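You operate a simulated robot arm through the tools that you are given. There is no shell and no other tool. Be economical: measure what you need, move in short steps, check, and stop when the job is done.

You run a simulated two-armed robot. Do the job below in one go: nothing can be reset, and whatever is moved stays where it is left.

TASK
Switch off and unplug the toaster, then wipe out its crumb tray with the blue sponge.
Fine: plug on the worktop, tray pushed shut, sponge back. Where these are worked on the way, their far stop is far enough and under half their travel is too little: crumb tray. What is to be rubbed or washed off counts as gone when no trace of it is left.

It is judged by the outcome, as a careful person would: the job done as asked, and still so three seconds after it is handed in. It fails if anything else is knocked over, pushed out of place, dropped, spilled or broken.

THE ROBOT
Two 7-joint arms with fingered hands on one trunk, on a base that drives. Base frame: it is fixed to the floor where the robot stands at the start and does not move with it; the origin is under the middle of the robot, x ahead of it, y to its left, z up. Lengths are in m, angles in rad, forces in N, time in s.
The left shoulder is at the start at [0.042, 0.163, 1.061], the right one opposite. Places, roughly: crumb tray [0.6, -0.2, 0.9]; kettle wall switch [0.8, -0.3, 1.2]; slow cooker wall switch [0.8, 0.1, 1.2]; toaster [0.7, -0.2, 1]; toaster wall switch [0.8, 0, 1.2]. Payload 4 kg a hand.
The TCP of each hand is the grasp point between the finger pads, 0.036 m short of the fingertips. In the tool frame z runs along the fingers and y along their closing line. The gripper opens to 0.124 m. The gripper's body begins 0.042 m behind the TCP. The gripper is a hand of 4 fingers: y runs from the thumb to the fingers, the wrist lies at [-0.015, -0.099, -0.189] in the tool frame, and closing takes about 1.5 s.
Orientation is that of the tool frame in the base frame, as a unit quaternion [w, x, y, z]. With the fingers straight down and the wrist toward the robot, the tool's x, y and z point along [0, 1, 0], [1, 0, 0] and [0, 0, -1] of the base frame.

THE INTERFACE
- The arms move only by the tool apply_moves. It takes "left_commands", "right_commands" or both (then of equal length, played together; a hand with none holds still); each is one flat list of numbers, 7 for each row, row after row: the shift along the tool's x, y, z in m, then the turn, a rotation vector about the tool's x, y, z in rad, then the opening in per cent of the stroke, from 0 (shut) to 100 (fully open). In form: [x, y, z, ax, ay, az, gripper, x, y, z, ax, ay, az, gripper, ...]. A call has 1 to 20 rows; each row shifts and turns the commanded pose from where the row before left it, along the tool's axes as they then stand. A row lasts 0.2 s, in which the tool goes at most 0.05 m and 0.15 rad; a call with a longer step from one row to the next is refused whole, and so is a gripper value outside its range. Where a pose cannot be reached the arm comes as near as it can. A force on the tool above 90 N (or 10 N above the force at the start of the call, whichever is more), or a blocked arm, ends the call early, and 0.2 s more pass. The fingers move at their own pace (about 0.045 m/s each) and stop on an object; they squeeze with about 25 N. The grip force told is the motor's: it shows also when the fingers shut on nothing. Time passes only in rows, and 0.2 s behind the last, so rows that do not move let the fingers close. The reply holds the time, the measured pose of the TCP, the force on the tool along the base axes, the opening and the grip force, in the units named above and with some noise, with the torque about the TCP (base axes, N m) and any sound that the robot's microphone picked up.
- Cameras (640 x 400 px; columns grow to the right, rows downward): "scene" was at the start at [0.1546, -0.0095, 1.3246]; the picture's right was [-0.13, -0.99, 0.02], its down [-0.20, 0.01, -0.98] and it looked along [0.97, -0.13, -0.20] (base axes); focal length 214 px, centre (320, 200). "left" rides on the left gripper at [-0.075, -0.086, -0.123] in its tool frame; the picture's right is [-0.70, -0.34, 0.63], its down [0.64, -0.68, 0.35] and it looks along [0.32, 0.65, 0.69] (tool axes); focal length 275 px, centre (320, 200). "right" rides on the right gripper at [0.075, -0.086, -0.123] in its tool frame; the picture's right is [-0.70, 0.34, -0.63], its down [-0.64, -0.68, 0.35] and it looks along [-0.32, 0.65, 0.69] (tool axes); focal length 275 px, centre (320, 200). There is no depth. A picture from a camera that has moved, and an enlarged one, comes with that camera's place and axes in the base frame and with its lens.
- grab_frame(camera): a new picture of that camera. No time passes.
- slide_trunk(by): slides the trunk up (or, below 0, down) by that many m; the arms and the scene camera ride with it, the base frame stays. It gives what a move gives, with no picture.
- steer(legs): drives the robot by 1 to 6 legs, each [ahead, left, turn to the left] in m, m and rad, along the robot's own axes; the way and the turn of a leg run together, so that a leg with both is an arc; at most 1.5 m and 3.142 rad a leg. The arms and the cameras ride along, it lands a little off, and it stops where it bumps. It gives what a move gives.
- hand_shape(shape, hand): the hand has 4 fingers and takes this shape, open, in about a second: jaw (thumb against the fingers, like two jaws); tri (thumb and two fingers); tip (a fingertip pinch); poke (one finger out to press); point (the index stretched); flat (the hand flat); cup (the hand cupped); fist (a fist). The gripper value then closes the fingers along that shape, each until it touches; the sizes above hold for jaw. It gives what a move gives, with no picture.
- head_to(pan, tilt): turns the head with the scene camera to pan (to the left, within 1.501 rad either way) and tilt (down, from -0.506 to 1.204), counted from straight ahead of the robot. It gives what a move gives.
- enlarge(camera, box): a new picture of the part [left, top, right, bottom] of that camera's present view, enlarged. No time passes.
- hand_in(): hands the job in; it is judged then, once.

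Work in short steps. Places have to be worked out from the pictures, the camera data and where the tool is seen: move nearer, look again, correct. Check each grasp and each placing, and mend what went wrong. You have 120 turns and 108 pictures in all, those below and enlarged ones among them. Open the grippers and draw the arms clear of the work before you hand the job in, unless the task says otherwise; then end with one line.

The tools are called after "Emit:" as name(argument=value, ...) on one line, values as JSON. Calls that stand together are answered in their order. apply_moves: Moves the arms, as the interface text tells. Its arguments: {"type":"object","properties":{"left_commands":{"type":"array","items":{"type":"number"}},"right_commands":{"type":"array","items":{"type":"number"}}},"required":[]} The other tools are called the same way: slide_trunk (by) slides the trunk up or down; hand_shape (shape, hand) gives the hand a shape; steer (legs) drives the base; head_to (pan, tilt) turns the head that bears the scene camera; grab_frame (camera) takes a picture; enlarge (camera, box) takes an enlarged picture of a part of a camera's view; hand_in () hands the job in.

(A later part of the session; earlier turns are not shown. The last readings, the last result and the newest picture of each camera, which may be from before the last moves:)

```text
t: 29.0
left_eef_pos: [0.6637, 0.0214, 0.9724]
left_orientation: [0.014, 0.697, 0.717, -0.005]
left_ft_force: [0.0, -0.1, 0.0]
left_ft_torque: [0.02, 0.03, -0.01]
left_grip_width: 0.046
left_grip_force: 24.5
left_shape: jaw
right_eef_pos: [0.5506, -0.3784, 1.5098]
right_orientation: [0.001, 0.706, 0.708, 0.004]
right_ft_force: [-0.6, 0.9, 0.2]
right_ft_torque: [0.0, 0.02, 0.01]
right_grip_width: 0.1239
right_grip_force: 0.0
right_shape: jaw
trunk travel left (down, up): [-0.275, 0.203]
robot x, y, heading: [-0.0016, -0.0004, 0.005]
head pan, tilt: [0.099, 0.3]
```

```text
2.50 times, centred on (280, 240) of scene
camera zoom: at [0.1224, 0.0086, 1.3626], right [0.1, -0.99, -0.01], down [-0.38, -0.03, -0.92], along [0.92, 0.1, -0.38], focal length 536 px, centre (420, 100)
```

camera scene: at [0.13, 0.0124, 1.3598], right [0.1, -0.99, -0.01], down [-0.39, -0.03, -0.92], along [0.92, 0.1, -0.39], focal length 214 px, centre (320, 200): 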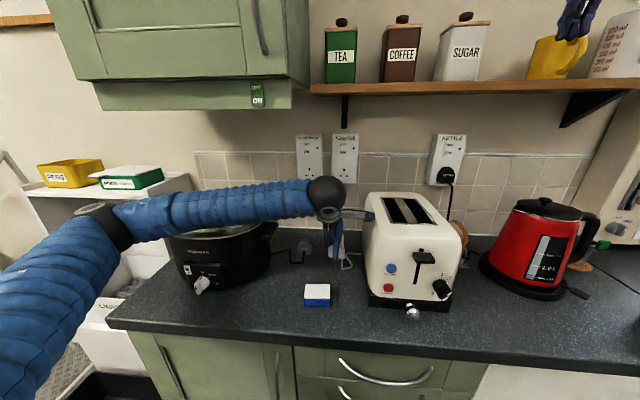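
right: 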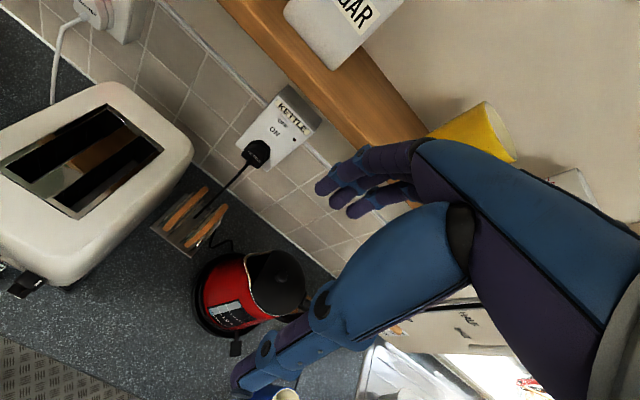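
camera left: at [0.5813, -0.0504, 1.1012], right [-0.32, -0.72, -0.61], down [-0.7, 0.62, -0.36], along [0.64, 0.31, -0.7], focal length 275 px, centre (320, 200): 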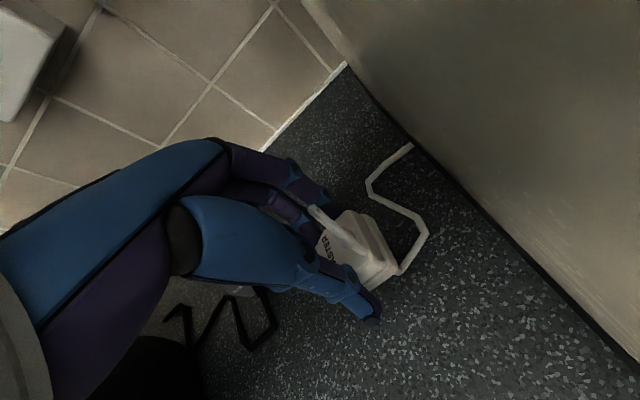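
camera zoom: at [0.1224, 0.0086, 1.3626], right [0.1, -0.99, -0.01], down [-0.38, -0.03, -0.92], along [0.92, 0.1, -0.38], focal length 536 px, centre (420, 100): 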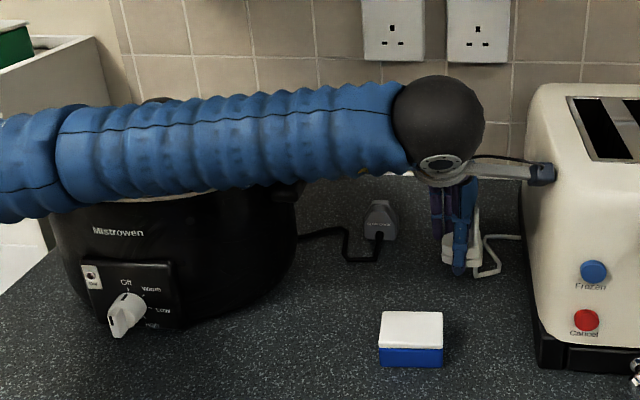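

The hand stopped going down and the body leaned back without any hand force, so something upstream (camera bracket at the toaster or the forearm) is touching. I'll lift 2 cm and look.

Emit:
apply_moves(left_commands=[0, 0, -0.01, 0, 0, 0, 0, 0, 0, -0.015, 0, 0, 0, 0, 0, 0, 0, 0, 0, 0, 0])

Emit:
enlarge(camera="scene", box=[60, 140, 420, 330])

Emit:
grab_frame(camera="right")

```text
t: 29.8
left_eef_pos: [0.6621, 0.0235, 0.976]
left_orientation: [0.003, 0.699, 0.715, -0.013]
left_ft_force: [-1.0, 0.2, -1.2]
left_ft_torque: [0.02, 0.02, 0.0]
left_grip_width: 0.046
left_grip_force: 24.9
left_shape: jaw
right_eef_pos: [0.5555, -0.3762, 1.5042]
right_orientation: [0.0, 0.706, 0.708, 0.0]
right_ft_force: [0.4, 1.0, 0.0]
right_ft_torque: [0.02, -0.01, -0.01]
right_grip_width: 0.1239
right_grip_force: 0.1
right_shape: jaw
trunk travel left (down, up): [-0.275, 0.203]
robot x, y, heading: [-0.0022, 0.0016, 0.001]
head pan, tilt: [0.099, 0.3]
```

```text
1.78 times, centred on (240, 235) of scene
camera zoom: at [0.1264, 0.0108, 1.359], right [0.1, -0.99, -0.01], down [-0.39, -0.03, -0.92], along [0.92, 0.1, -0.39], focal length 381 px, centre (462, 138)
```

zoom: 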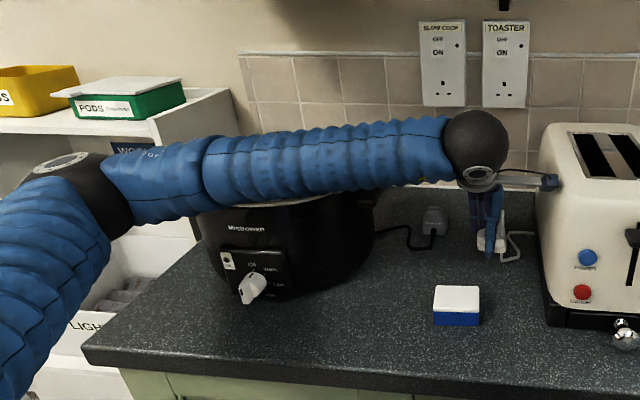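

```text
73 pictures are left
camera right: at [0.4697, -0.3005, 1.6278], right [0.34, -0.7, 0.63], down [-0.68, -0.65, -0.35], along [0.65, -0.31, -0.69], focal length 275 px, centre (320, 200)
```

right: 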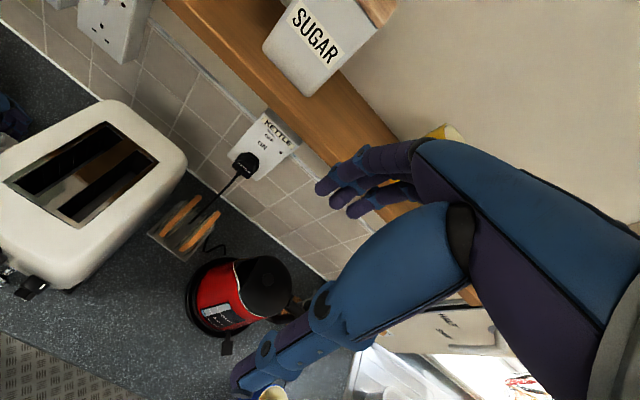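

The camera bracket on the wrist appears to rest against the toaster's upper left edge. I'll lift 3 cm, move 4 cm left, and then lower again.

Emit:
apply_moves(left_commands=[0, 0, -0.03, 0, 0, 0, 0, 0.02, 0, 0, 0, 0, 0, 0, 0.02, 0, 0, 0, 0, 0, 0, 0, 0, 0.02, 0, 0, 0, 0])

Emit:
grab_frame(camera="scene")

Emit:
grab_frame(camera="left")

```text
t: 30.8
left_eef_pos: [0.6626, 0.0657, 0.987]
left_orientation: [0.005, 0.698, 0.715, -0.013]
left_ft_force: [0.7, 0.5, 0.5]
left_ft_torque: [0.0, 0.01, -0.01]
left_grip_width: 0.0462
left_grip_force: 24.7
left_shape: jaw
right_eef_pos: [0.5597, -0.3756, 1.5055]
right_orientation: [0.0, 0.705, 0.709, -0.001]
right_ft_force: [1.0, -0.3, -0.9]
right_ft_torque: [-0.03, 0.01, 0.0]
right_grip_width: 0.1237
right_grip_force: 0.0
right_shape: jaw
trunk travel left (down, up): [-0.275, 0.203]
robot x, y, heading: [0.0024, -0.001, -0.0]
head pan, tilt: [0.099, 0.3]
```

```text
72 pictures are left
camera scene: at [0.1299, 0.012, 1.3598], right [0.1, -0.99, -0.01], down [-0.39, -0.03, -0.92], along [0.92, 0.1, -0.39], focal length 214 px, centre (320, 200)
```

scene: 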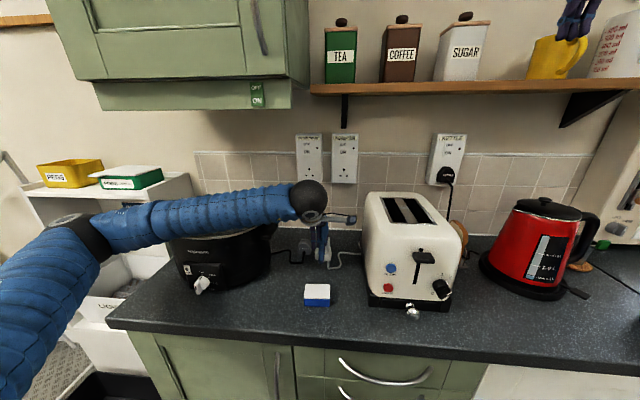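

```text
71 pictures are left
camera left: at [0.5817, -0.0088, 1.1127], right [-0.33, -0.72, -0.61], down [-0.7, 0.62, -0.35], along [0.63, 0.31, -0.71], focal length 275 px, centre (320, 200)
```

left: 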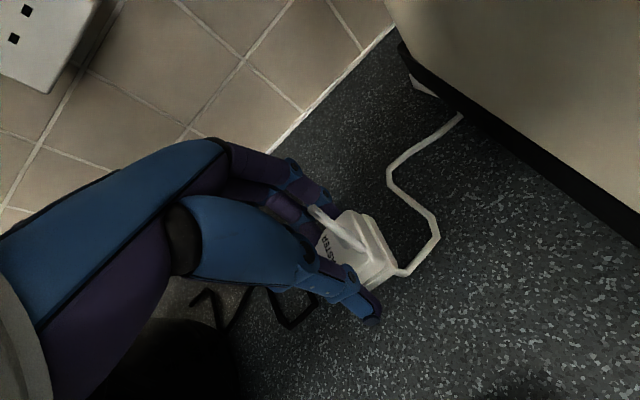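

The toaster hasn't shifted and the bracket is clear. I'll lower in small steps until contact.

Emit:
apply_moves(left_commands=[0, 0, 0.006, 0, 0, 0, 0, 0, 0, 0.006, 0, 0, 0, 0, 0, 0, 0.005, 0, 0, 0, 0, 0, 0, 0.005, 0, 0, 0, 0, 0, 0, 0.004, 0, 0, 0, 0, 0, 0, 0.004, 0, 0, 0, 0])

Emit:
enlarge(camera="scene", box=[60, 140, 420, 330])

```text
t: 32.2
left_eef_pos: [0.6593, 0.0643, 0.9707]
left_orientation: [0.011, 0.697, 0.717, -0.006]
left_ft_force: [0.2, 0.5, 0.0]
left_ft_torque: [0.03, -0.02, -0.01]
left_grip_width: 0.0462
left_grip_force: 24.8
left_shape: jaw
right_eef_pos: [0.5489, -0.3759, 1.5102]
right_orientation: [0.003, 0.705, 0.709, 0.003]
right_ft_force: [0.1, -0.7, 0.4]
right_ft_torque: [0.02, 0.01, 0.01]
right_grip_width: 0.1236
right_grip_force: 0.0
right_shape: jaw
trunk travel left (down, up): [-0.275, 0.203]
robot x, y, heading: [-0.0031, -0.0018, 0.005]
head pan, tilt: [0.099, 0.3]
```

```text
1.78 times, centred on (240, 235) of scene
camera zoom: at [0.12, 0.0103, 1.3621], right [0.1, -0.99, -0.01], down [-0.38, -0.03, -0.92], along [0.92, 0.1, -0.38], focal length 381 px, centre (462, 138)
```

zoom: 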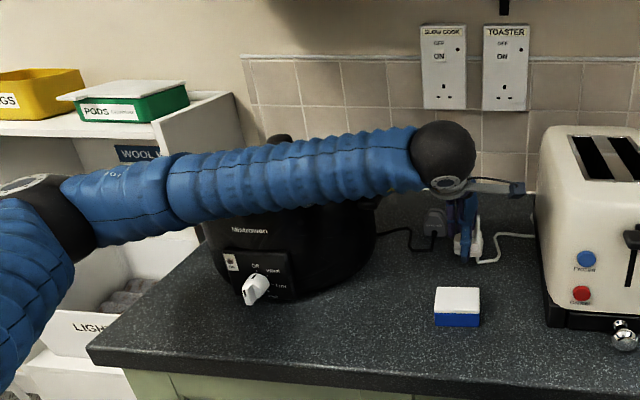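

The resistance is the same here, so it is the forearm against the cooker rather than the bracket. I'll lift a little and raise the trunk in steps while lowering the hand, so the forearm slopes clear.

Emit:
apply_moves(left_commands=[0, 0, -0.02, 0, 0, 0, 0, 0, -0.005, -0.02, 0, 0, 0, 0])

Emit:
slide_trunk(by=0.09)

Emit:
apply_moves(left_commands=[0, 0, 0.03, 0, 0, 0, 0, 0, 0, 0.03, 0, 0, 0, 0, 0, 0, 0.02, 0, 0, 0, 0])

Emit:
slide_trunk(by=0.09)

Emit:
grab_frame(camera="scene")

```text
t: 32.8
left_eef_pos: [0.6619, 0.0629, 0.9916]
left_orientation: [0.002, 0.699, 0.715, -0.014]
left_ft_force: [-0.1, -0.3, -0.2]
left_ft_torque: [0.0, 0.03, -0.02]
left_grip_width: 0.0463
left_grip_force: 24.7
left_shape: jaw
right_eef_pos: [0.5623, -0.3765, 1.5025]
right_orientation: [-0.001, 0.706, 0.708, -0.001]
right_ft_force: [-0.5, -0.7, 0.0]
right_ft_torque: [-0.02, 0.01, 0.01]
right_grip_width: 0.1238
right_grip_force: 0.1
right_shape: jaw
trunk travel left (down, up): [-0.275, 0.203]
robot x, y, heading: [-0.0018, 0.0002, 0.001]
head pan, tilt: [0.099, 0.3]
```

```text
t: 34.1
left_eef_pos: [0.66, 0.0643, 1.0868]
left_orientation: [0.003, 0.698, 0.716, -0.013]
left_ft_force: [0.8, 0.8, -0.1]
left_ft_torque: [0.0, 0.02, -0.04]
left_grip_width: 0.0462
left_grip_force: 24.9
left_shape: jaw
right_eef_pos: [0.5603, -0.3739, 1.5947]
right_orientation: [-0.001, 0.706, 0.708, -0.001]
right_ft_force: [0.6, -0.9, 0.0]
right_ft_torque: [-0.01, -0.01, 0.01]
right_grip_width: 0.1239
right_grip_force: 0.0
right_shape: jaw
trunk travel left (down, up): [-0.365, 0.113]
robot x, y, heading: [0.0008, -0.0018, 0.008]
head pan, tilt: [0.099, 0.3]
```

```text
t: 34.9
left_eef_pos: [0.6585, 0.0628, 1.007]
left_orientation: [0.005, 0.699, 0.715, -0.013]
left_ft_force: [-0.2, 0.3, 0.0]
left_ft_torque: [-0.02, -0.01, -0.01]
left_grip_width: 0.0461
left_grip_force: 24.7
left_shape: jaw
right_eef_pos: [0.5592, -0.3738, 1.5935]
right_orientation: [0.0, 0.706, 0.708, 0.0]
right_ft_force: [0.1, 0.1, 0.1]
right_ft_torque: [0.03, -0.01, 0.0]
right_grip_width: 0.1236
right_grip_force: 0.0
right_shape: jaw
trunk travel left (down, up): [-0.365, 0.113]
robot x, y, heading: [-0.0012, 0.0013, 0.008]
head pan, tilt: [0.099, 0.3]
```

```text
t: 36.1
left_eef_pos: [0.6594, 0.0625, 1.0974]
left_orientation: [0.004, 0.699, 0.715, -0.012]
left_ft_force: [0.0, -1.0, 0.5]
left_ft_torque: [-0.02, 0.0, 0.03]
left_grip_width: 0.0463
left_grip_force: 24.9
left_shape: jaw
right_eef_pos: [0.5596, -0.3738, 1.6843]
right_orientation: [-0.001, 0.705, 0.709, 0.0]
right_ft_force: [0.7, -0.7, -0.5]
right_ft_torque: [0.01, 0.01, 0.0]
right_grip_width: 0.1237
right_grip_force: 0.1
right_shape: jaw
trunk travel left (down, up): [-0.455, 0.023]
robot x, y, heading: [-0.0022, 0.0021, 0.003]
head pan, tilt: [0.099, 0.3]
```

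```text
69 pictures are left
camera scene: at [0.0849, 0.0121, 1.554], right [0.1, -0.99, 0.0], down [-0.3, -0.03, -0.95], along [0.95, 0.1, -0.3], focal length 214 px, centre (320, 200)
```

scene: 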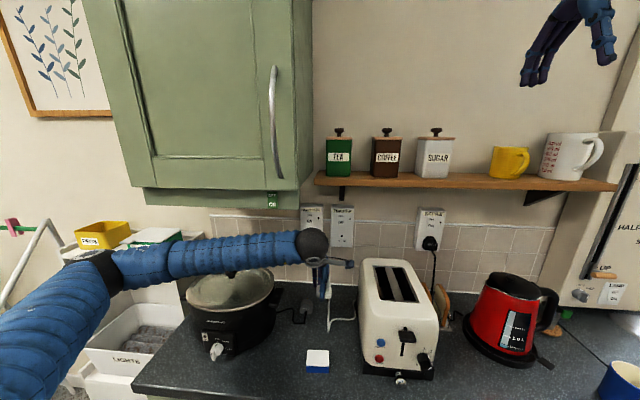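

The forearm now clears the lid well. I'll tilt the head down and lower the plug.

Emit:
apply_moves(left_commands=[0, 0, 0.03, 0, 0, 0, 0, 0, 0, 0.03, 0, 0, 0, 0, 0, 0, 0.03, 0, 0, 0, 0, 0, 0, 0.02, 0, 0, 0, 0, 0, 0, 0.007, 0, 0, 0, 0])

Emit:
head_to(pan=0.1, tilt=0.6)

Emit:
grab_frame(camera="scene")

Emit:
grab_frame(camera="left")

```text
t: 37.3
left_eef_pos: [0.656, 0.0599, 0.9801]
left_orientation: [0.005, 0.698, 0.716, -0.012]
left_ft_force: [-0.3, 0.2, -0.1]
left_ft_torque: [0.0, -0.01, -0.02]
left_grip_width: 0.0462
left_grip_force: 25.2
left_shape: jaw
right_eef_pos: [0.5594, -0.3742, 1.6857]
right_orientation: [0.0, 0.706, 0.708, 0.0]
right_ft_force: [-0.3, 0.6, -0.3]
right_ft_torque: [-0.01, -0.03, -0.01]
right_grip_width: 0.1237
right_grip_force: 0.0
right_shape: jaw
trunk travel left (down, up): [-0.455, 0.023]
robot x, y, heading: [0.0002, -0.0013, 0.005]
head pan, tilt: [0.099, 0.3]
```

```text
t: 38.1
left_eef_pos: [0.6551, 0.0606, 0.9802]
left_orientation: [0.005, 0.698, 0.716, -0.012]
left_ft_force: [-0.8, 0.3, 0.1]
left_ft_torque: [0.01, -0.01, -0.01]
left_grip_width: 0.0461
left_grip_force: 25.3
left_shape: jaw
right_eef_pos: [0.5593, -0.3744, 1.6852]
right_orientation: [0.0, 0.706, 0.708, 0.0]
right_ft_force: [-0.5, 0.2, 0.4]
right_ft_torque: [-0.02, 0.0, 0.0]
right_grip_width: 0.1238
right_grip_force: 0.0
right_shape: jaw
trunk travel left (down, up): [-0.455, 0.023]
robot x, y, heading: [0.0019, 0.0014, 0.005]
head pan, tilt: [0.099, 0.6]
```

```text
68 pictures are left
camera scene: at [0.0797, 0.0116, 1.5265], right [0.1, -0.99, 0.0], down [-0.56, -0.06, -0.82], along [0.82, 0.08, -0.57], focal length 214 px, centre (320, 200)
```

scene: 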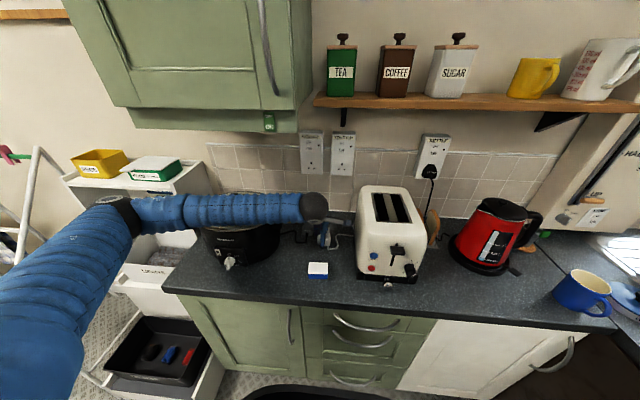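

```text
67 pictures are left
camera left: at [0.5744, -0.0133, 1.1061], right [-0.33, -0.72, -0.61], down [-0.7, 0.62, -0.35], along [0.63, 0.31, -0.71], focal length 275 px, centre (320, 200)
```

left: 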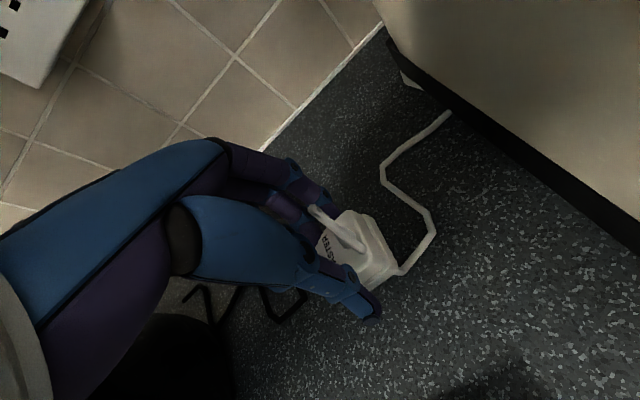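

Now I'll lower in 5 mm steps and watch where it stops.

Emit:
apply_moves(left_commands=[0, 0, 0.005, 0, 0, 0, 0, 0, 0, 0.005, 0, 0, 0, 0, 0, 0, 0.005, 0, 0, 0, 0, 0, 0, 0.005, 0, 0, 0, 0, 0, 0, 0, 0, 0, 0, 0])

Emit:
enlarge(camera="left", box=[240, 140, 480, 340])

```text
t: 39.3
left_eef_pos: [0.6574, 0.0586, 0.9608]
left_orientation: [0.005, 0.698, 0.716, -0.014]
left_ft_force: [0.2, -0.3, -0.2]
left_ft_torque: [0.02, 0.01, -0.02]
left_grip_width: 0.0462
left_grip_force: 25.2
left_shape: jaw
right_eef_pos: [0.5592, -0.3747, 1.6844]
right_orientation: [0.0, 0.706, 0.708, 0.0]
right_ft_force: [0.3, -0.7, -0.3]
right_ft_torque: [-0.01, 0.0, 0.02]
right_grip_width: 0.1238
right_grip_force: 0.1
right_shape: jaw
trunk travel left (down, up): [-0.455, 0.023]
robot x, y, heading: [-0.0003, -0.0013, 0.004]
head pan, tilt: [0.099, 0.6]
```

```text
2.00 times, centred on (360, 240) of left
camera zoom: at [0.5753, -0.0148, 1.0857], right [-0.33, -0.72, -0.61], down [-0.7, 0.62, -0.35], along [0.63, 0.31, -0.71], focal length 551 px, centre (240, 120)
```

zoom: 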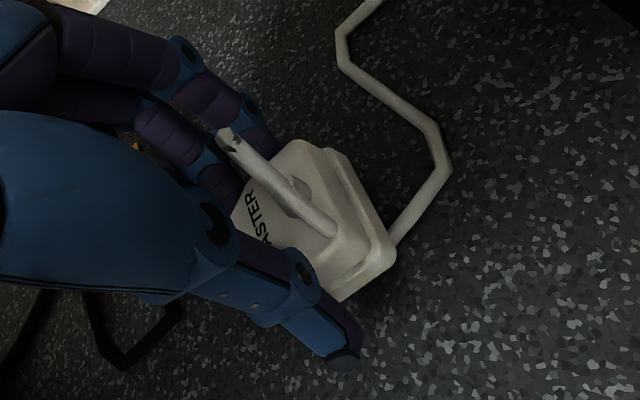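

It passes freely now at 0.961. I'll take the last few millimetres gently.

Emit:
apply_moves(left_commands=[0, 0, 0.003, 0, 0, 0, 0, 0, 0, 0.003, 0, 0, 0, 0, 0, 0, 0.003, 0, 0, 0, 0, 0, 0, 0.003, 0, 0, 0, 0, 0, 0, 0, 0, 0, 0, 0])

```text
t: 40.5
left_eef_pos: [0.6551, 0.0591, 0.9521]
left_orientation: [0.006, 0.698, 0.716, -0.013]
left_ft_force: [0.0, -4.6, 29.4]
left_ft_torque: [-0.13, -0.67, -0.04]
left_grip_width: 0.0503
left_grip_force: 25.7
left_shape: jaw
right_eef_pos: [0.5576, -0.3751, 1.6855]
right_orientation: [0.0, 0.706, 0.709, 0.0]
right_ft_force: [-0.6, 0.0, 0.7]
right_ft_torque: [-0.03, -0.03, 0.0]
right_grip_width: 0.1236
right_grip_force: 0.1
right_shape: jaw
trunk travel left (down, up): [-0.455, 0.023]
robot x, y, heading: [0.0008, 0.0028, 0.005]
head pan, tilt: [0.099, 0.6]
```

Contact at 29 N: the plug sits on the worktop. I'll ease up slightly, open, and lift straight up.

Emit:
apply_moves(left_commands=[0, 0, -0.003, 0, 0, 0, 0, 0, 0, 0, 0, 0, 0, 30, 0, 0, 0, 0, 0, 0, 60, 0, 0, 0, 0, 0, 0, 100, 0, 0, 0, 0, 0, 0, 100, 0, 0, 0, 0, 0, 0, 100, 0, 0, 0, 0, 0, 0, 100, 0, 0, 0, 0, 0, 0, 100, 0, 0, -0.03, 0, 0, 0, 100, 0, 0, -0.04, 0, 0, 0, 100, 0, 0, -0.04, 0, 0, 0, 100])

Emit:
grab_frame(camera="left")

Emit:
enlarge(camera="scene", box=[200, 160, 460, 330])

```text
t: 42.9
left_eef_pos: [0.6565, 0.0599, 1.0622]
left_orientation: [0.005, 0.698, 0.716, -0.013]
left_ft_force: [0.3, 0.7, 0.2]
left_ft_torque: [-0.03, 0.02, 0.0]
left_grip_width: 0.1237
left_grip_force: 0.1
left_shape: jaw
right_eef_pos: [0.5602, -0.3745, 1.6852]
right_orientation: [0.0, 0.706, 0.708, 0.0]
right_ft_force: [0.3, 0.8, 0.2]
right_ft_torque: [0.01, -0.03, 0.0]
right_grip_width: 0.1241
right_grip_force: 0.2
right_shape: jaw
trunk travel left (down, up): [-0.455, 0.023]
robot x, y, heading: [0.003, -0.0007, -0.0]
head pan, tilt: [0.099, 0.6]
```

```text
65 pictures are left
camera left: at [0.5744, -0.0135, 1.187], right [-0.33, -0.72, -0.61], down [-0.7, 0.62, -0.35], along [0.63, 0.31, -0.71], focal length 275 px, centre (320, 200)
```

left: 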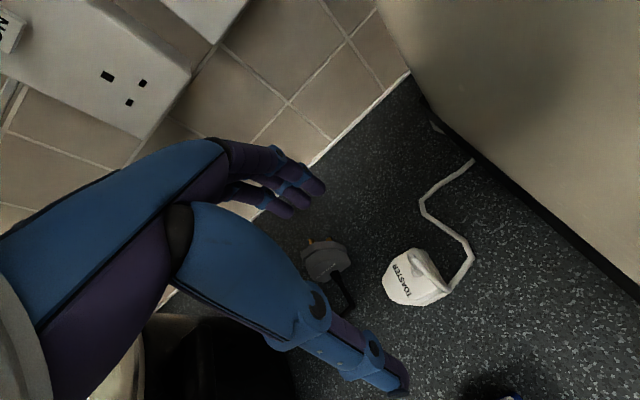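

```text
2.35 times, centred on (330, 245) of scene
camera zoom: at [0.0791, 0.0114, 1.5265], right [0.1, -0.99, 0.0], down [-0.56, -0.06, -0.82], along [0.82, 0.08, -0.57], focal length 505 px, centre (296, 94)
```

zoom: 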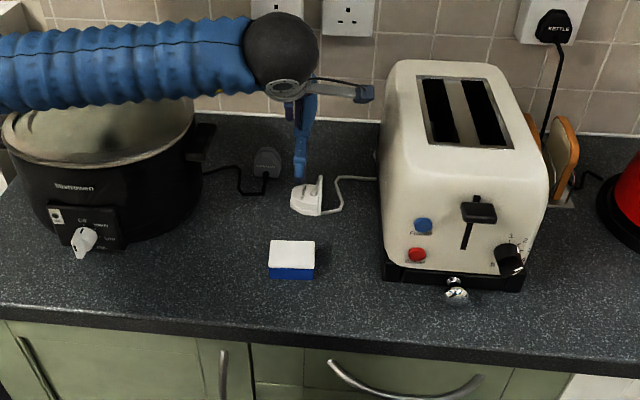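

The plug lies on the worktop. Next I'll back the robot off 0.25 m so the tray (knob at about [0.495, -0.16, 0.93]) is in easy reach, after first lifting the left hand.

Emit:
apply_moves(left_commands=[0, -0.02, -0.04, 0, 0, 0, 100, 0, -0.02, -0.04, 0, 0, 0, 100, 0, -0.02, -0.04, 0, 0, 0, 100])

Emit:
steer(legs=[[-0.25, 0, 0]])

Emit:
head_to(pan=-0.15, tilt=0.55)

Emit:
grab_frame(camera="scene")

```text
t: 43.7
left_eef_pos: [0.5967, 0.0608, 1.184]
left_orientation: [0.003, 0.698, 0.716, -0.013]
left_ft_force: [-0.9, 0.0, -0.1]
left_ft_torque: [-0.01, -0.04, -0.04]
left_grip_width: 0.1237
left_grip_force: 0.0
left_shape: jaw
right_eef_pos: [0.5578, -0.3745, 1.6855]
right_orientation: [0.0, 0.706, 0.708, 0.0]
right_ft_force: [0.5, 0.4, 0.6]
right_ft_torque: [0.03, 0.0, 0.0]
right_grip_width: 0.1238
right_grip_force: 0.0
right_shape: jaw
trunk travel left (down, up): [-0.455, 0.023]
robot x, y, heading: [-0.0009, -0.0003, 0.004]
head pan, tilt: [0.099, 0.6]
```

```text
t: 45.5
left_eef_pos: [0.3503, 0.0618, 1.1842]
left_orientation: [0.005, 0.697, 0.717, -0.013]
left_ft_force: [-0.6, -0.2, 0.4]
left_ft_torque: [0.02, 0.0, -0.01]
left_grip_width: 0.1236
left_grip_force: 0.0
left_shape: jaw
right_eef_pos: [0.3127, -0.3722, 1.6848]
right_orientation: [0.0, 0.705, 0.71, 0.0]
right_ft_force: [-0.3, -0.2, -1.0]
right_ft_torque: [0.03, 0.0, -0.02]
right_grip_width: 0.1234
right_grip_force: 0.2
right_shape: jaw
trunk travel left (down, up): [-0.455, 0.023]
robot x, y, heading: [-0.2453, -0.0019, 0.006]
head pan, tilt: [0.099, 0.6]
```

```text
t: 46.3
left_eef_pos: [0.3491, 0.0631, 1.1835]
left_orientation: [0.005, 0.697, 0.717, -0.013]
left_ft_force: [1.0, 0.6, -0.1]
left_ft_torque: [0.03, -0.05, -0.02]
left_grip_width: 0.1235
left_grip_force: 0.0
left_shape: jaw
right_eef_pos: [0.3142, -0.3734, 1.6859]
right_orientation: [0.0, 0.705, 0.71, 0.0]
right_ft_force: [0.0, -0.1, -0.2]
right_ft_torque: [0.0, -0.04, 0.02]
right_grip_width: 0.1239
right_grip_force: 0.1
right_shape: jaw
trunk travel left (down, up): [-0.455, 0.023]
robot x, y, heading: [-0.2476, -0.001, 0.002]
head pan, tilt: [-0.15, 0.55]
```

```text
63 pictures are left
camera scene: at [-0.1671, -0.0115, 1.5309], right [-0.14, -0.99, 0.0], down [-0.52, 0.07, -0.85], along [0.84, -0.12, -0.52], focal length 214 px, centre (320, 200)
```

scene: 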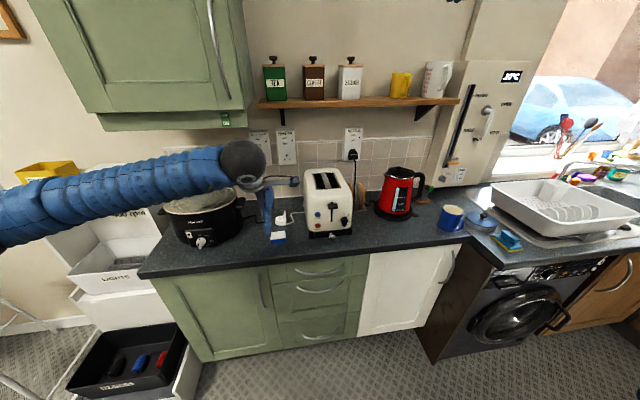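

There is another blue item beside the sink. I'll zoom in to be sure which is "the blue sponge".

Emit:
enlarge(camera="scene", box=[460, 190, 580, 265])

Emit:
enlarge(camera="scene", box=[240, 160, 370, 260])

```text
5.33 times, centred on (520, 228) of scene
camera zoom: at [-0.1671, -0.0115, 1.5309], right [-0.14, -0.99, 0.0], down [-0.52, 0.07, -0.85], along [0.84, -0.12, -0.52], focal length 1144 px, centre (-747, 53)
```

zoom: 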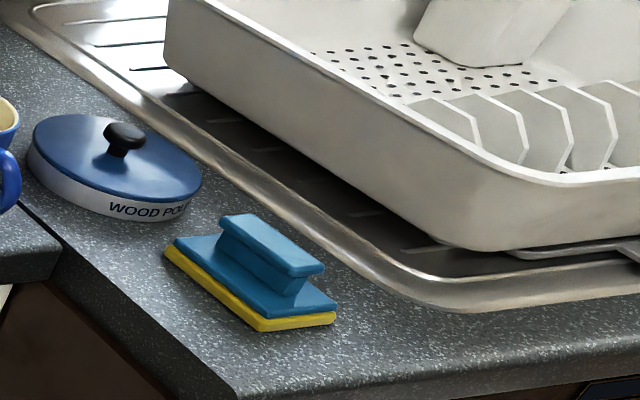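

```text
4.00 times, centred on (305, 210) of scene
camera zoom: at [-0.1671, -0.0115, 1.5309], right [-0.14, -0.99, 0.0], down [-0.52, 0.07, -0.85], along [0.84, -0.12, -0.52], focal length 858 px, centre (380, 160)
```

zoom: 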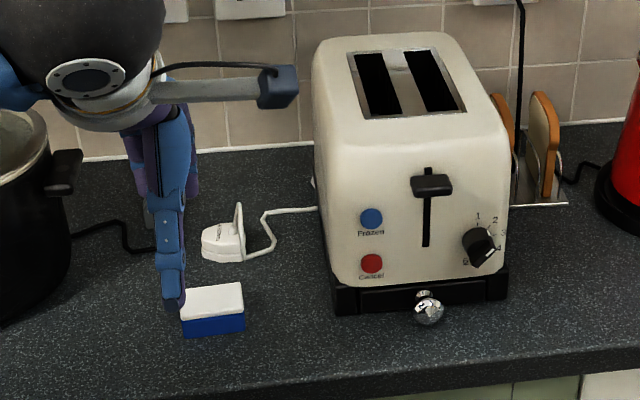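

The sink one is a yellow sponge with a blue handle; the blue sponge is the one by the toaster. I'll park the left hand to the left and bring the right hand down toward the tray.

Emit:
apply_moves(left_commands=[0.02, 0, -0.005, 0, 0, 0, 100, 0.02, 0, -0.005, 0, 0, 0, 100, 0.02, 0, -0.005, 0, 0, 0, 100, 0.02, 0, -0.005, 0, 0, 0, 100, 0.02, 0, -0.005, 0, 0, 0, 100, 0.02, 0, -0.005, 0, 0, 0, 100, 0.02, 0, -0.005, 0, 0, 0, 100, 0.02, 0, -0.005, 0, 0, 0, 100, 0.02, 0, -0.005, 0, 0, 0, 100, 0.02, 0, -0.005, 0, 0, 0, 100, 0.02, 0, -0.005, 0, 0, 0, 100, 0.02, 0, -0.005, 0, 0, 0, 100], right_commands=[0.0175, 0.012, 0.04, 0, 0, 0, 100, 0.0175, 0.012, 0.04, 0, 0, 0, 100, 0.0175, 0.012, 0.04, 0, 0, 0, 100, 0.0175, 0.012, 0.04, 0, 0, 0, 100, 0.0175, 0.012, 0.04, 0, 0, 0, 100, 0.0175, 0.012, 0.04, 0, 0, 0, 100, 0.0175, 0.012, 0.04, 0, 0, 0, 100, 0.0175, 0.012, 0.04, 0, 0, 0, 100, 0.0175, 0.012, 0.04, 0, 0, 0, 100, 0.0175, 0.012, 0.04, 0, 0, 0, 100, 0.0175, 0.012, 0.04, 0, 0, 0, 100, 0.0175, 0.012, 0.04, 0, 0, 0, 100])

Emit:
apply_moves(right_commands=[0, 0, 0, 0, 0, -0.1428, 100, 0, 0, 0, 0, 0, -0.1428, 100, 0, 0, 0, 0, 0, -0.1428, 100, 0, 0, 0, 0, 0, -0.1428, 100, 0, 0, 0, 0, 0, -0.1428, 100, 0, 0, 0, 0, 0, -0.1428, 100, 0, 0, 0, 0, 0, -0.1428, 100, 0, 0, 0, 0, 0, -0.1428, 100, 0, 0, 0, 0, 0, -0.1428, 100, 0, 0, 0, 0, 0, -0.1428, 100, 0, 0, 0, 0, 0, -0.1428, 100])

Emit:
grab_frame(camera="scene")

Emit:
grab_frame(camera="right")

```text
t: 48.9
left_eef_pos: [0.3431, 0.3052, 1.2368]
left_orientation: [0.005, 0.697, 0.717, -0.014]
left_ft_force: [0.1, 0.1, 0.0]
left_ft_torque: [-0.02, -0.04, -0.02]
left_grip_width: 0.1238
left_grip_force: 0.1
left_shape: jaw
right_eef_pos: [0.4565, -0.1605, 1.2056]
right_orientation: [0.0, 0.706, 0.709, -0.001]
right_ft_force: [-0.1, -0.1, -0.6]
right_ft_torque: [0.0, 0.04, -0.01]
right_grip_width: 0.1238
right_grip_force: 0.0
right_shape: jaw
trunk travel left (down, up): [-0.455, 0.023]
robot x, y, heading: [-0.2475, -0.0008, 0.005]
head pan, tilt: [-0.15, 0.55]
```

```text
t: 51.3
left_eef_pos: [0.342, 0.3034, 1.2371]
left_orientation: [0.004, 0.697, 0.716, -0.013]
left_ft_force: [0.0, -0.7, 0.5]
left_ft_torque: [0.0, -0.02, 0.0]
left_grip_width: 0.1236
left_grip_force: 0.1
left_shape: jaw
right_eef_pos: [0.4558, -0.1625, 1.2067]
right_orientation: [0.0, 0.346, 0.938, 0.0]
right_ft_force: [-0.3, 0.3, -1.0]
right_ft_torque: [-0.02, 0.01, 0.01]
right_grip_width: 0.1238
right_grip_force: 0.1
right_shape: jaw
right hand out of reach, approached as far as the arm can: row 7, 8, 9, 10, 11
trunk travel left (down, up): [-0.455, 0.023]
robot x, y, heading: [-0.2458, -0.0029, 0.014]
head pan, tilt: [-0.15, 0.55]
```

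```text
60 pictures are left
camera scene: at [-0.1665, -0.0114, 1.5309], right [-0.14, -0.99, 0.0], down [-0.52, 0.07, -0.85], along [0.84, -0.12, -0.52], focal length 214 px, centre (320, 200)
```

scene: 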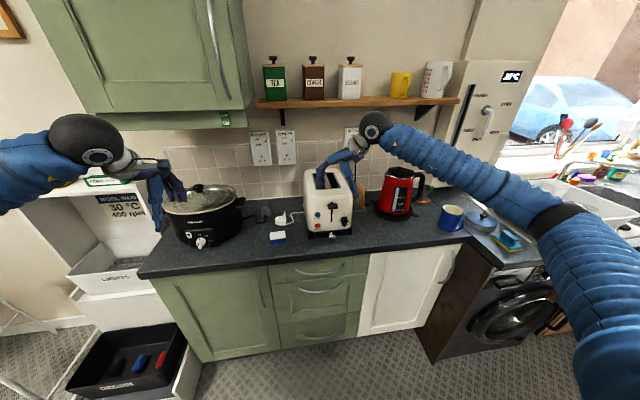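

```text
59 pictures are left
camera right: at [0.3431, -0.1782, 1.3286], right [0.75, -0.2, 0.63], down [0.05, -0.94, -0.35], along [0.66, 0.29, -0.69], focal length 275 px, centre (320, 200)
```

right: 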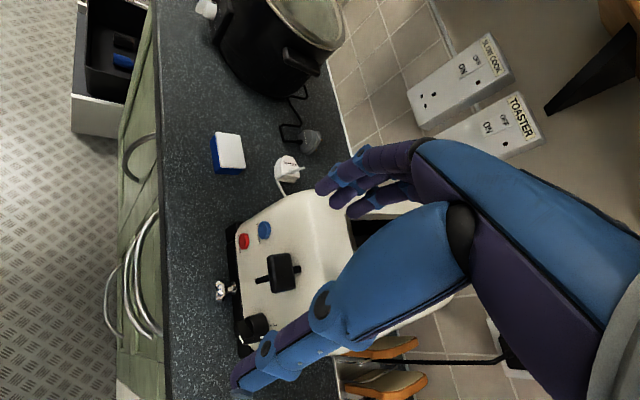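

The wrist stops at about 50° of turn here, so I'll shift the robot right and turn it about 0.5 rad left to get a sideways grip on the knob. I'll raise the right hand first.

Emit:
apply_moves(right_commands=[0, 0, -0.04, 0, 0, 0, 100, 0, 0, -0.04, 0, 0, 0, 100])

Emit:
steer(legs=[[0.02, -0.35, 0], [0, 0, 0.5]])

Emit:
head_to(pan=-0.2, tilt=0.6)

Emit:
grab_frame(camera="scene")

Emit:
grab_frame(camera="right")

```text
t: 51.9
left_eef_pos: [0.3436, 0.3048, 1.2386]
left_orientation: [0.005, 0.697, 0.717, -0.013]
left_ft_force: [-0.3, 0.7, 0.1]
left_ft_torque: [0.0, 0.01, -0.01]
left_grip_width: 0.1237
left_grip_force: 0.0
left_shape: jaw
right_eef_pos: [0.4546, -0.1621, 1.2868]
right_orientation: [0.0, 0.347, 0.938, -0.001]
right_ft_force: [-0.1, 0.2, 0.0]
right_ft_torque: [0.0, -0.01, 0.02]
right_grip_width: 0.1238
right_grip_force: 0.0
right_shape: jaw
trunk travel left (down, up): [-0.455, 0.023]
robot x, y, heading: [-0.2461, -0.0016, 0.01]
head pan, tilt: [-0.15, 0.55]
```

```text
t: 55.6
left_eef_pos: [0.1403, 0.2076, 1.2378]
left_orientation: [0.008, 0.492, 0.87, -0.011]
left_ft_force: [-0.3, -0.5, -0.2]
left_ft_torque: [-0.01, 0.02, -0.02]
left_grip_width: 0.1236
left_grip_force: 0.0
left_shape: jaw
right_eef_pos: [0.4669, -0.1424, 1.2872]
right_orientation: [0.0, 0.097, 0.995, -0.002]
right_ft_force: [-0.4, 0.3, -0.4]
right_ft_torque: [0.02, 0.0, 0.0]
right_grip_width: 0.124
right_grip_force: 0.1
right_shape: jaw
trunk travel left (down, up): [-0.455, 0.023]
robot x, y, heading: [-0.2259, -0.348, 0.518]
head pan, tilt: [-0.15, 0.55]
```

```text
t: 56.2
left_eef_pos: [0.1404, 0.2067, 1.238]
left_orientation: [0.008, 0.492, 0.87, -0.011]
left_ft_force: [-0.1, 0.4, -0.1]
left_ft_torque: [0.02, -0.02, 0.01]
left_grip_width: 0.1236
left_grip_force: 0.0
left_shape: jaw
right_eef_pos: [0.4657, -0.1423, 1.2859]
right_orientation: [0.001, 0.097, 0.995, -0.001]
right_ft_force: [0.4, -1.2, 0.8]
right_ft_torque: [-0.01, 0.02, -0.02]
right_grip_width: 0.1239
right_grip_force: 0.1
right_shape: jaw
trunk travel left (down, up): [-0.455, 0.023]
robot x, y, heading: [-0.2234, -0.349, 0.518]
head pan, tilt: [-0.201, 0.6]
```

```text
58 pictures are left
camera scene: at [-0.1471, -0.3225, 1.5264], right [0.31, -0.95, 0.0], down [-0.54, -0.18, -0.82], along [0.78, 0.26, -0.57], focal length 214 px, centre (320, 200)
```

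scene: 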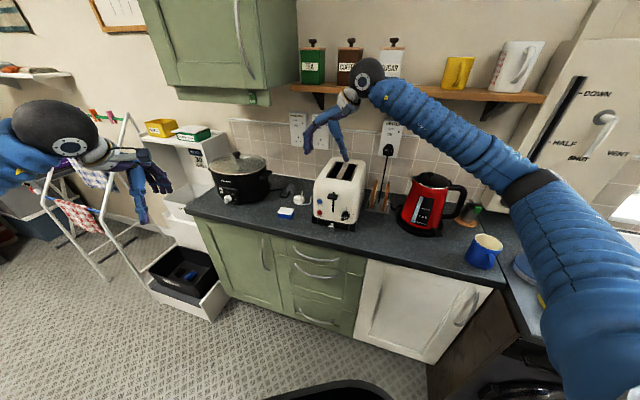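

```text
57 pictures are left
camera right: at [0.3761, -0.2116, 1.4097], right [0.75, 0.2, 0.63], down [0.5, -0.79, -0.35], along [0.43, 0.58, -0.69], focal length 275 px, centre (320, 200)
```

right: 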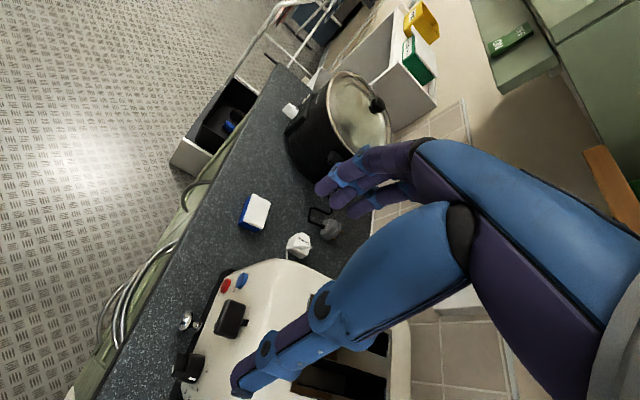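

The closing line now runs nearly along y, and the knob is confirmed at about [0.495, -0.156, 0.93]. I'll tilt the hand back slightly, centre over the knob and descend to z ≈ 1.0 with the fingers part-open.

Emit:
apply_moves(right_commands=[-0.0147, -0.0124, 0, 0, -0.125, 0, 60, 0, 0, 0, 0, -0.125, 0, 60, 0.0088, 0, 0.0347, 0, 0, 0, 60, 0.0088, 0, 0.0347, 0, 0, 0, 60, 0.0088, 0, 0.0347, 0, 0, 0, 60, 0.0088, 0, 0.0347, 0, 0, 0, 60, 0.0088, 0, 0.0347, 0, 0, 0, 60, 0.0088, 0, 0.0347, 0, 0, 0, 60, 0.0088, 0, 0.0347, 0, 0, 0, 60])

Emit:
grab_frame(camera="right")

Emit:
enlarge(camera="scene", box=[260, 130, 420, 240])

```text
t: 58.2
left_eef_pos: [0.1328, 0.2023, 1.2425]
left_orientation: [0.009, 0.492, 0.87, -0.007]
left_ft_force: [-0.8, -1.0, -0.1]
left_ft_torque: [-0.01, -0.05, 0.0]
left_grip_width: 0.1237
left_grip_force: 0.0
left_shape: jaw
right_eef_pos: [0.4727, -0.1628, 1.0516]
right_orientation: [0.132, 0.097, 0.986, -0.005]
right_ft_force: [-11.8, -15.6, 72.2]
right_ft_torque: [3.78, -3.06, -0.12]
right_grip_width: 0.0747
right_grip_force: 0.0
right_shape: jaw
trunk travel left (down, up): [-0.455, 0.023]
robot x, y, heading: [-0.2226, -0.3482, 0.525]
head pan, tilt: [-0.201, 0.6]
```

```text
56 pictures are left
camera right: at [0.3534, -0.2271, 1.1486], right [0.56, 0.22, 0.8], down [0.57, -0.8, -0.18], along [0.6, 0.55, -0.57], focal length 275 px, centre (320, 200)
```

right: 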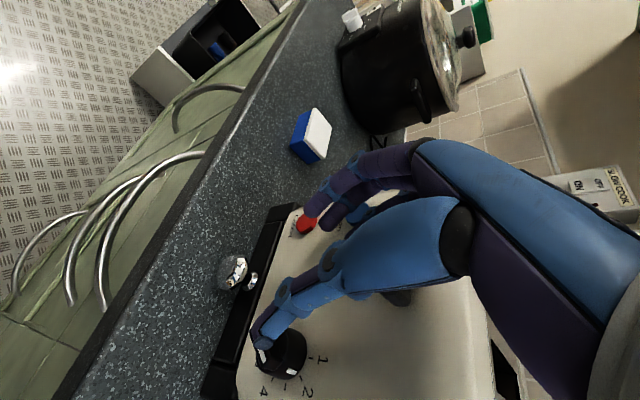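

```text
3.64 times, centred on (340, 185) of scene
camera zoom: at [-0.157, -0.3285, 1.528], right [0.31, -0.95, 0.0], down [-0.53, -0.17, -0.83], along [0.79, 0.26, -0.56], focal length 780 px, centre (247, 254)
```

zoom: 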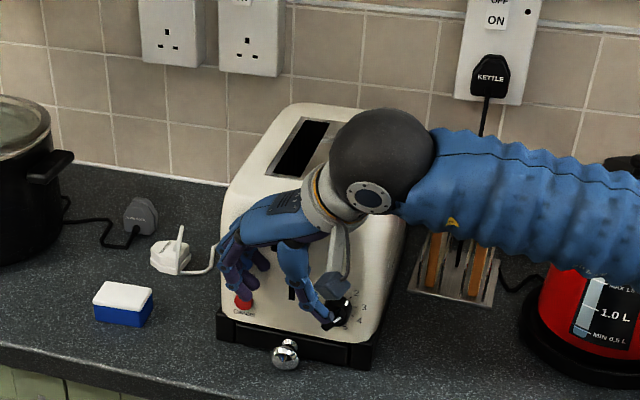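

The hand is pressing on the toaster's front (thumb by the dial, fingers near the lever). I'll lift up and back away, then inspect.

Emit:
apply_moves(right_commands=[-0.0025, 0, -0.0097, 0, 0, 0, 60, -0.0075, 0, -0.029, 0, 0, 0, 60, 0.0388, -0.004, -0.01, 0, 0, 0, 60, 0.0388, -0.004, -0.01, 0, 0, 0, 60])

Emit:
grab_frame(camera="right")

Emit:
enlarge(camera="scene", box=[260, 130, 420, 240])

```text
t: 59.2
left_eef_pos: [0.1409, 0.2066, 1.2373]
left_orientation: [0.008, 0.492, 0.87, -0.011]
left_ft_force: [-0.3, -0.7, 0.6]
left_ft_torque: [0.02, 0.01, 0.0]
left_grip_width: 0.1238
left_grip_force: 0.1
left_shape: jaw
right_eef_pos: [0.3991, -0.1535, 1.0736]
right_orientation: [0.123, 0.096, 0.988, -0.014]
right_ft_force: [0.1, -0.5, 0.2]
right_ft_torque: [0.06, 0.0, 0.0]
right_grip_width: 0.0747
right_grip_force: 0.0
right_shape: jaw
trunk travel left (down, up): [-0.455, 0.023]
robot x, y, heading: [-0.2212, -0.342, 0.521]
head pan, tilt: [-0.201, 0.6]
```

```text
54 pictures are left
camera right: at [0.2818, -0.2157, 1.1753], right [0.57, 0.23, 0.78], down [0.57, -0.81, -0.17], along [0.59, 0.54, -0.59], focal length 275 px, centre (320, 200)
```

right: 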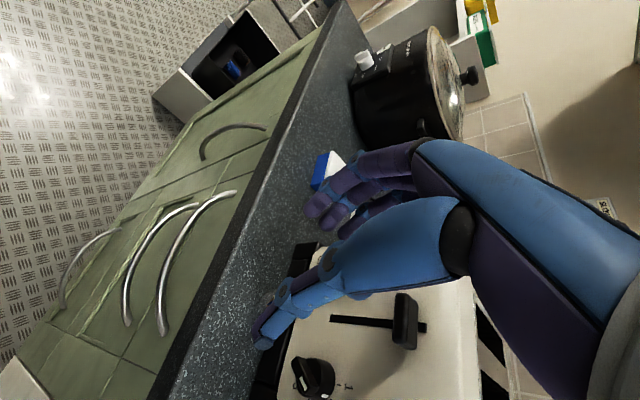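

```text
3.64 times, centred on (340, 185) of scene
camera zoom: at [-0.1464, -0.3223, 1.5263], right [0.31, -0.95, 0.0], down [-0.54, -0.18, -0.82], along [0.78, 0.26, -0.57], focal length 780 px, centre (247, 254)
```

zoom: 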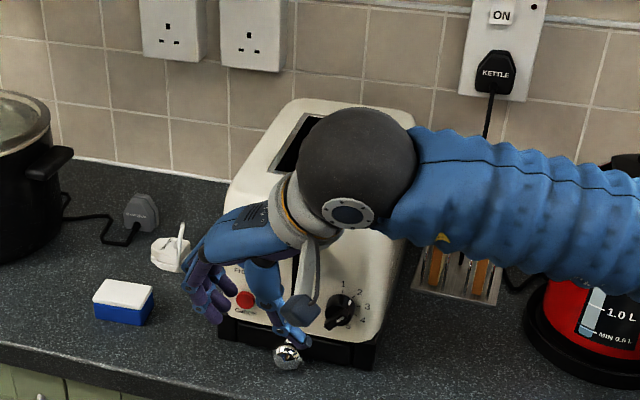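

The lever is still up and the dial looks unchanged. I'll tilt a little more, descend in front of the knob, then look before sliding forward.

Emit:
apply_moves(right_commands=[0, 0, 0, 0, -0.14, 0, 50, 0.0061, 0.0008, 0.0278, 0, 0, 0, 50, 0.0061, 0.0008, 0.0278, 0, 0, 0, 50, 0.0061, 0.0008, 0.0278, 0, 0, 0, 50, 0.0061, 0.0008, 0.0258, 0, 0, 0, 50])

Emit:
grab_frame(camera="right")

Emit:
enlarge(camera="scene", box=[260, 130, 420, 240])

```text
t: 60.4
left_eef_pos: [0.1418, 0.2067, 1.2373]
left_orientation: [0.008, 0.492, 0.87, -0.011]
left_ft_force: [-0.5, -0.1, -0.7]
left_ft_torque: [-0.02, 0.0, 0.03]
left_grip_width: 0.1235
left_grip_force: 0.0
left_shape: jaw
right_eef_pos: [0.4202, -0.1516, 0.9645]
right_orientation: [0.192, 0.095, 0.977, -0.019]
right_ft_force: [0.2, 0.2, 0.9]
right_ft_torque: [0.0, 0.01, 0.01]
right_grip_width: 0.0627
right_grip_force: 0.0
right_shape: jaw
trunk travel left (down, up): [-0.455, 0.023]
robot x, y, heading: [-0.2201, -0.3474, 0.521]
head pan, tilt: [-0.201, 0.6]
```

```text
52 pictures are left
camera right: at [0.2891, -0.2134, 1.0507], right [0.46, 0.25, 0.85], down [0.58, -0.81, -0.07], along [0.67, 0.53, -0.52], focal length 275 px, centre (320, 200)
```

right: 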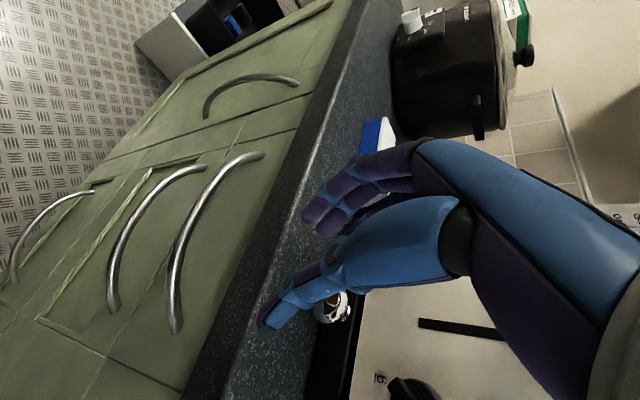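

```text
3.64 times, centred on (340, 185) of scene
camera zoom: at [-0.1464, -0.3231, 1.5264], right [0.31, -0.95, 0.0], down [-0.54, -0.18, -0.82], along [0.78, 0.26, -0.57], focal length 780 px, centre (247, 254)
```

zoom: 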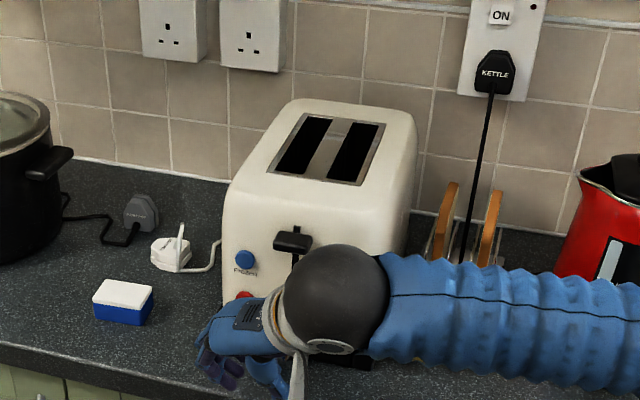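

The knob is in line with the gap between thumb and fingers. I'll slide forward 0.058 m.

Emit:
apply_moves(right_commands=[-0.0171, 0.0029, 0.0087, 0, 0, 0, 50, -0.0171, 0.0029, 0.0087, 0, 0, 0, 50, -0.0171, 0.0029, 0.0087, 0, 0, 0, 50])

Emit:
grab_frame(camera="right")

```text
t: 61.2
left_eef_pos: [0.1393, 0.2073, 1.238]
left_orientation: [0.008, 0.491, 0.871, -0.011]
left_ft_force: [-0.1, -0.1, 0.7]
left_ft_torque: [-0.02, 0.02, 0.0]
left_grip_width: 0.1235
left_grip_force: 0.1
left_shape: jaw
right_eef_pos: [0.4766, -0.1533, 0.9609]
right_orientation: [0.193, 0.094, 0.977, -0.019]
right_ft_force: [-8.8, 0.7, 1.1]
right_ft_torque: [0.09, -0.01, 0.38]
right_grip_width: 0.062
right_grip_force: 0.1
right_shape: jaw
trunk travel left (down, up): [-0.455, 0.023]
robot x, y, heading: [-0.2222, -0.3488, 0.519]
head pan, tilt: [-0.201, 0.6]
heard: click
```

```text
50 pictures are left
camera right: at [0.3456, -0.2147, 1.0464], right [0.46, 0.25, 0.85], down [0.58, -0.81, -0.08], along [0.67, 0.53, -0.52], focal length 275 px, centre (320, 200)
```

right: 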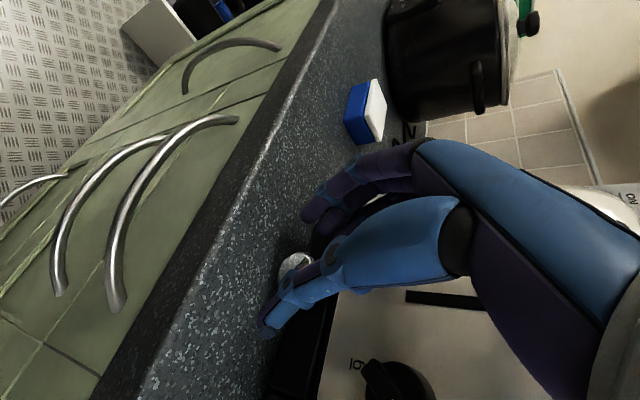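

A faint click (probably the Cancel button touched). The knob is between thumb and fingers, so I'll back off a couple of mm and close.

Emit:
apply_moves(right_commands=[0.003, 0, -0.001, 0, 0, 0, 30, 0, 0, 0, 0, 0, 0, 0, 0, 0, 0, 0, 0, 0, 0, 0, 0, 0, 0, 0, 0, 0, 0, 0, 0, 0, 0, 0, 0, 0, 0, 0, 0, 0, 0, 0])

Emit:
grab_frame(camera="right")

```text
t: 62.6
left_eef_pos: [0.1399, 0.2062, 1.2379]
left_orientation: [0.008, 0.492, 0.87, -0.012]
left_ft_force: [0.2, 0.2, 0.4]
left_ft_torque: [-0.02, 0.02, 0.04]
left_grip_width: 0.1235
left_grip_force: 0.0
left_shape: jaw
right_eef_pos: [0.4734, -0.1512, 0.9613]
right_orientation: [0.192, 0.094, 0.977, -0.018]
right_ft_force: [-5.2, 6.8, 2.3]
right_ft_torque: [0.2, 0.05, 0.11]
right_grip_width: 0.0032
right_grip_force: 24.8
right_shape: jaw
trunk travel left (down, up): [-0.455, 0.023]
robot x, y, heading: [-0.2241, -0.3496, 0.519]
head pan, tilt: [-0.201, 0.6]
```

```text
49 pictures are left
camera right: at [0.3428, -0.2132, 1.0469], right [0.46, 0.25, 0.85], down [0.58, -0.81, -0.08], along [0.67, 0.53, -0.52], focal length 275 px, centre (320, 200)
```

right: 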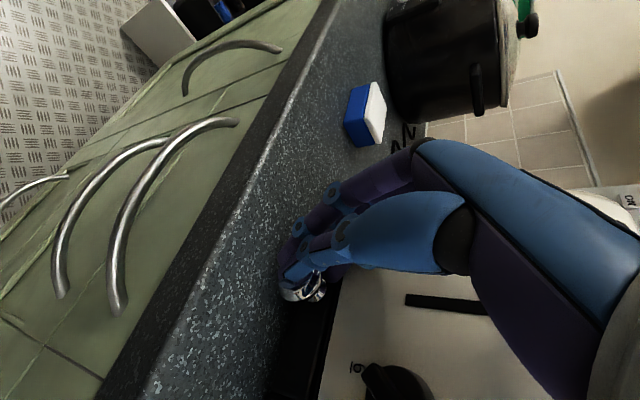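

The fingers shut to 3 mm, so the knob isn't clearly held. I'll take a closer look.

Emit:
enlarge(camera="right", box=[240, 220, 400, 340])

```text
3.33 times, centred on (320, 280) of right
camera zoom: at [0.3428, -0.2132, 1.0469], right [0.46, 0.25, 0.85], down [0.58, -0.81, -0.08], along [0.67, 0.53, -0.52], focal length 918 px, centre (320, -67)
```

zoom: 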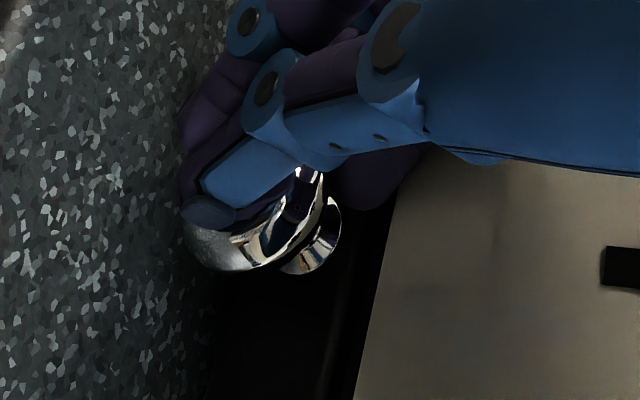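

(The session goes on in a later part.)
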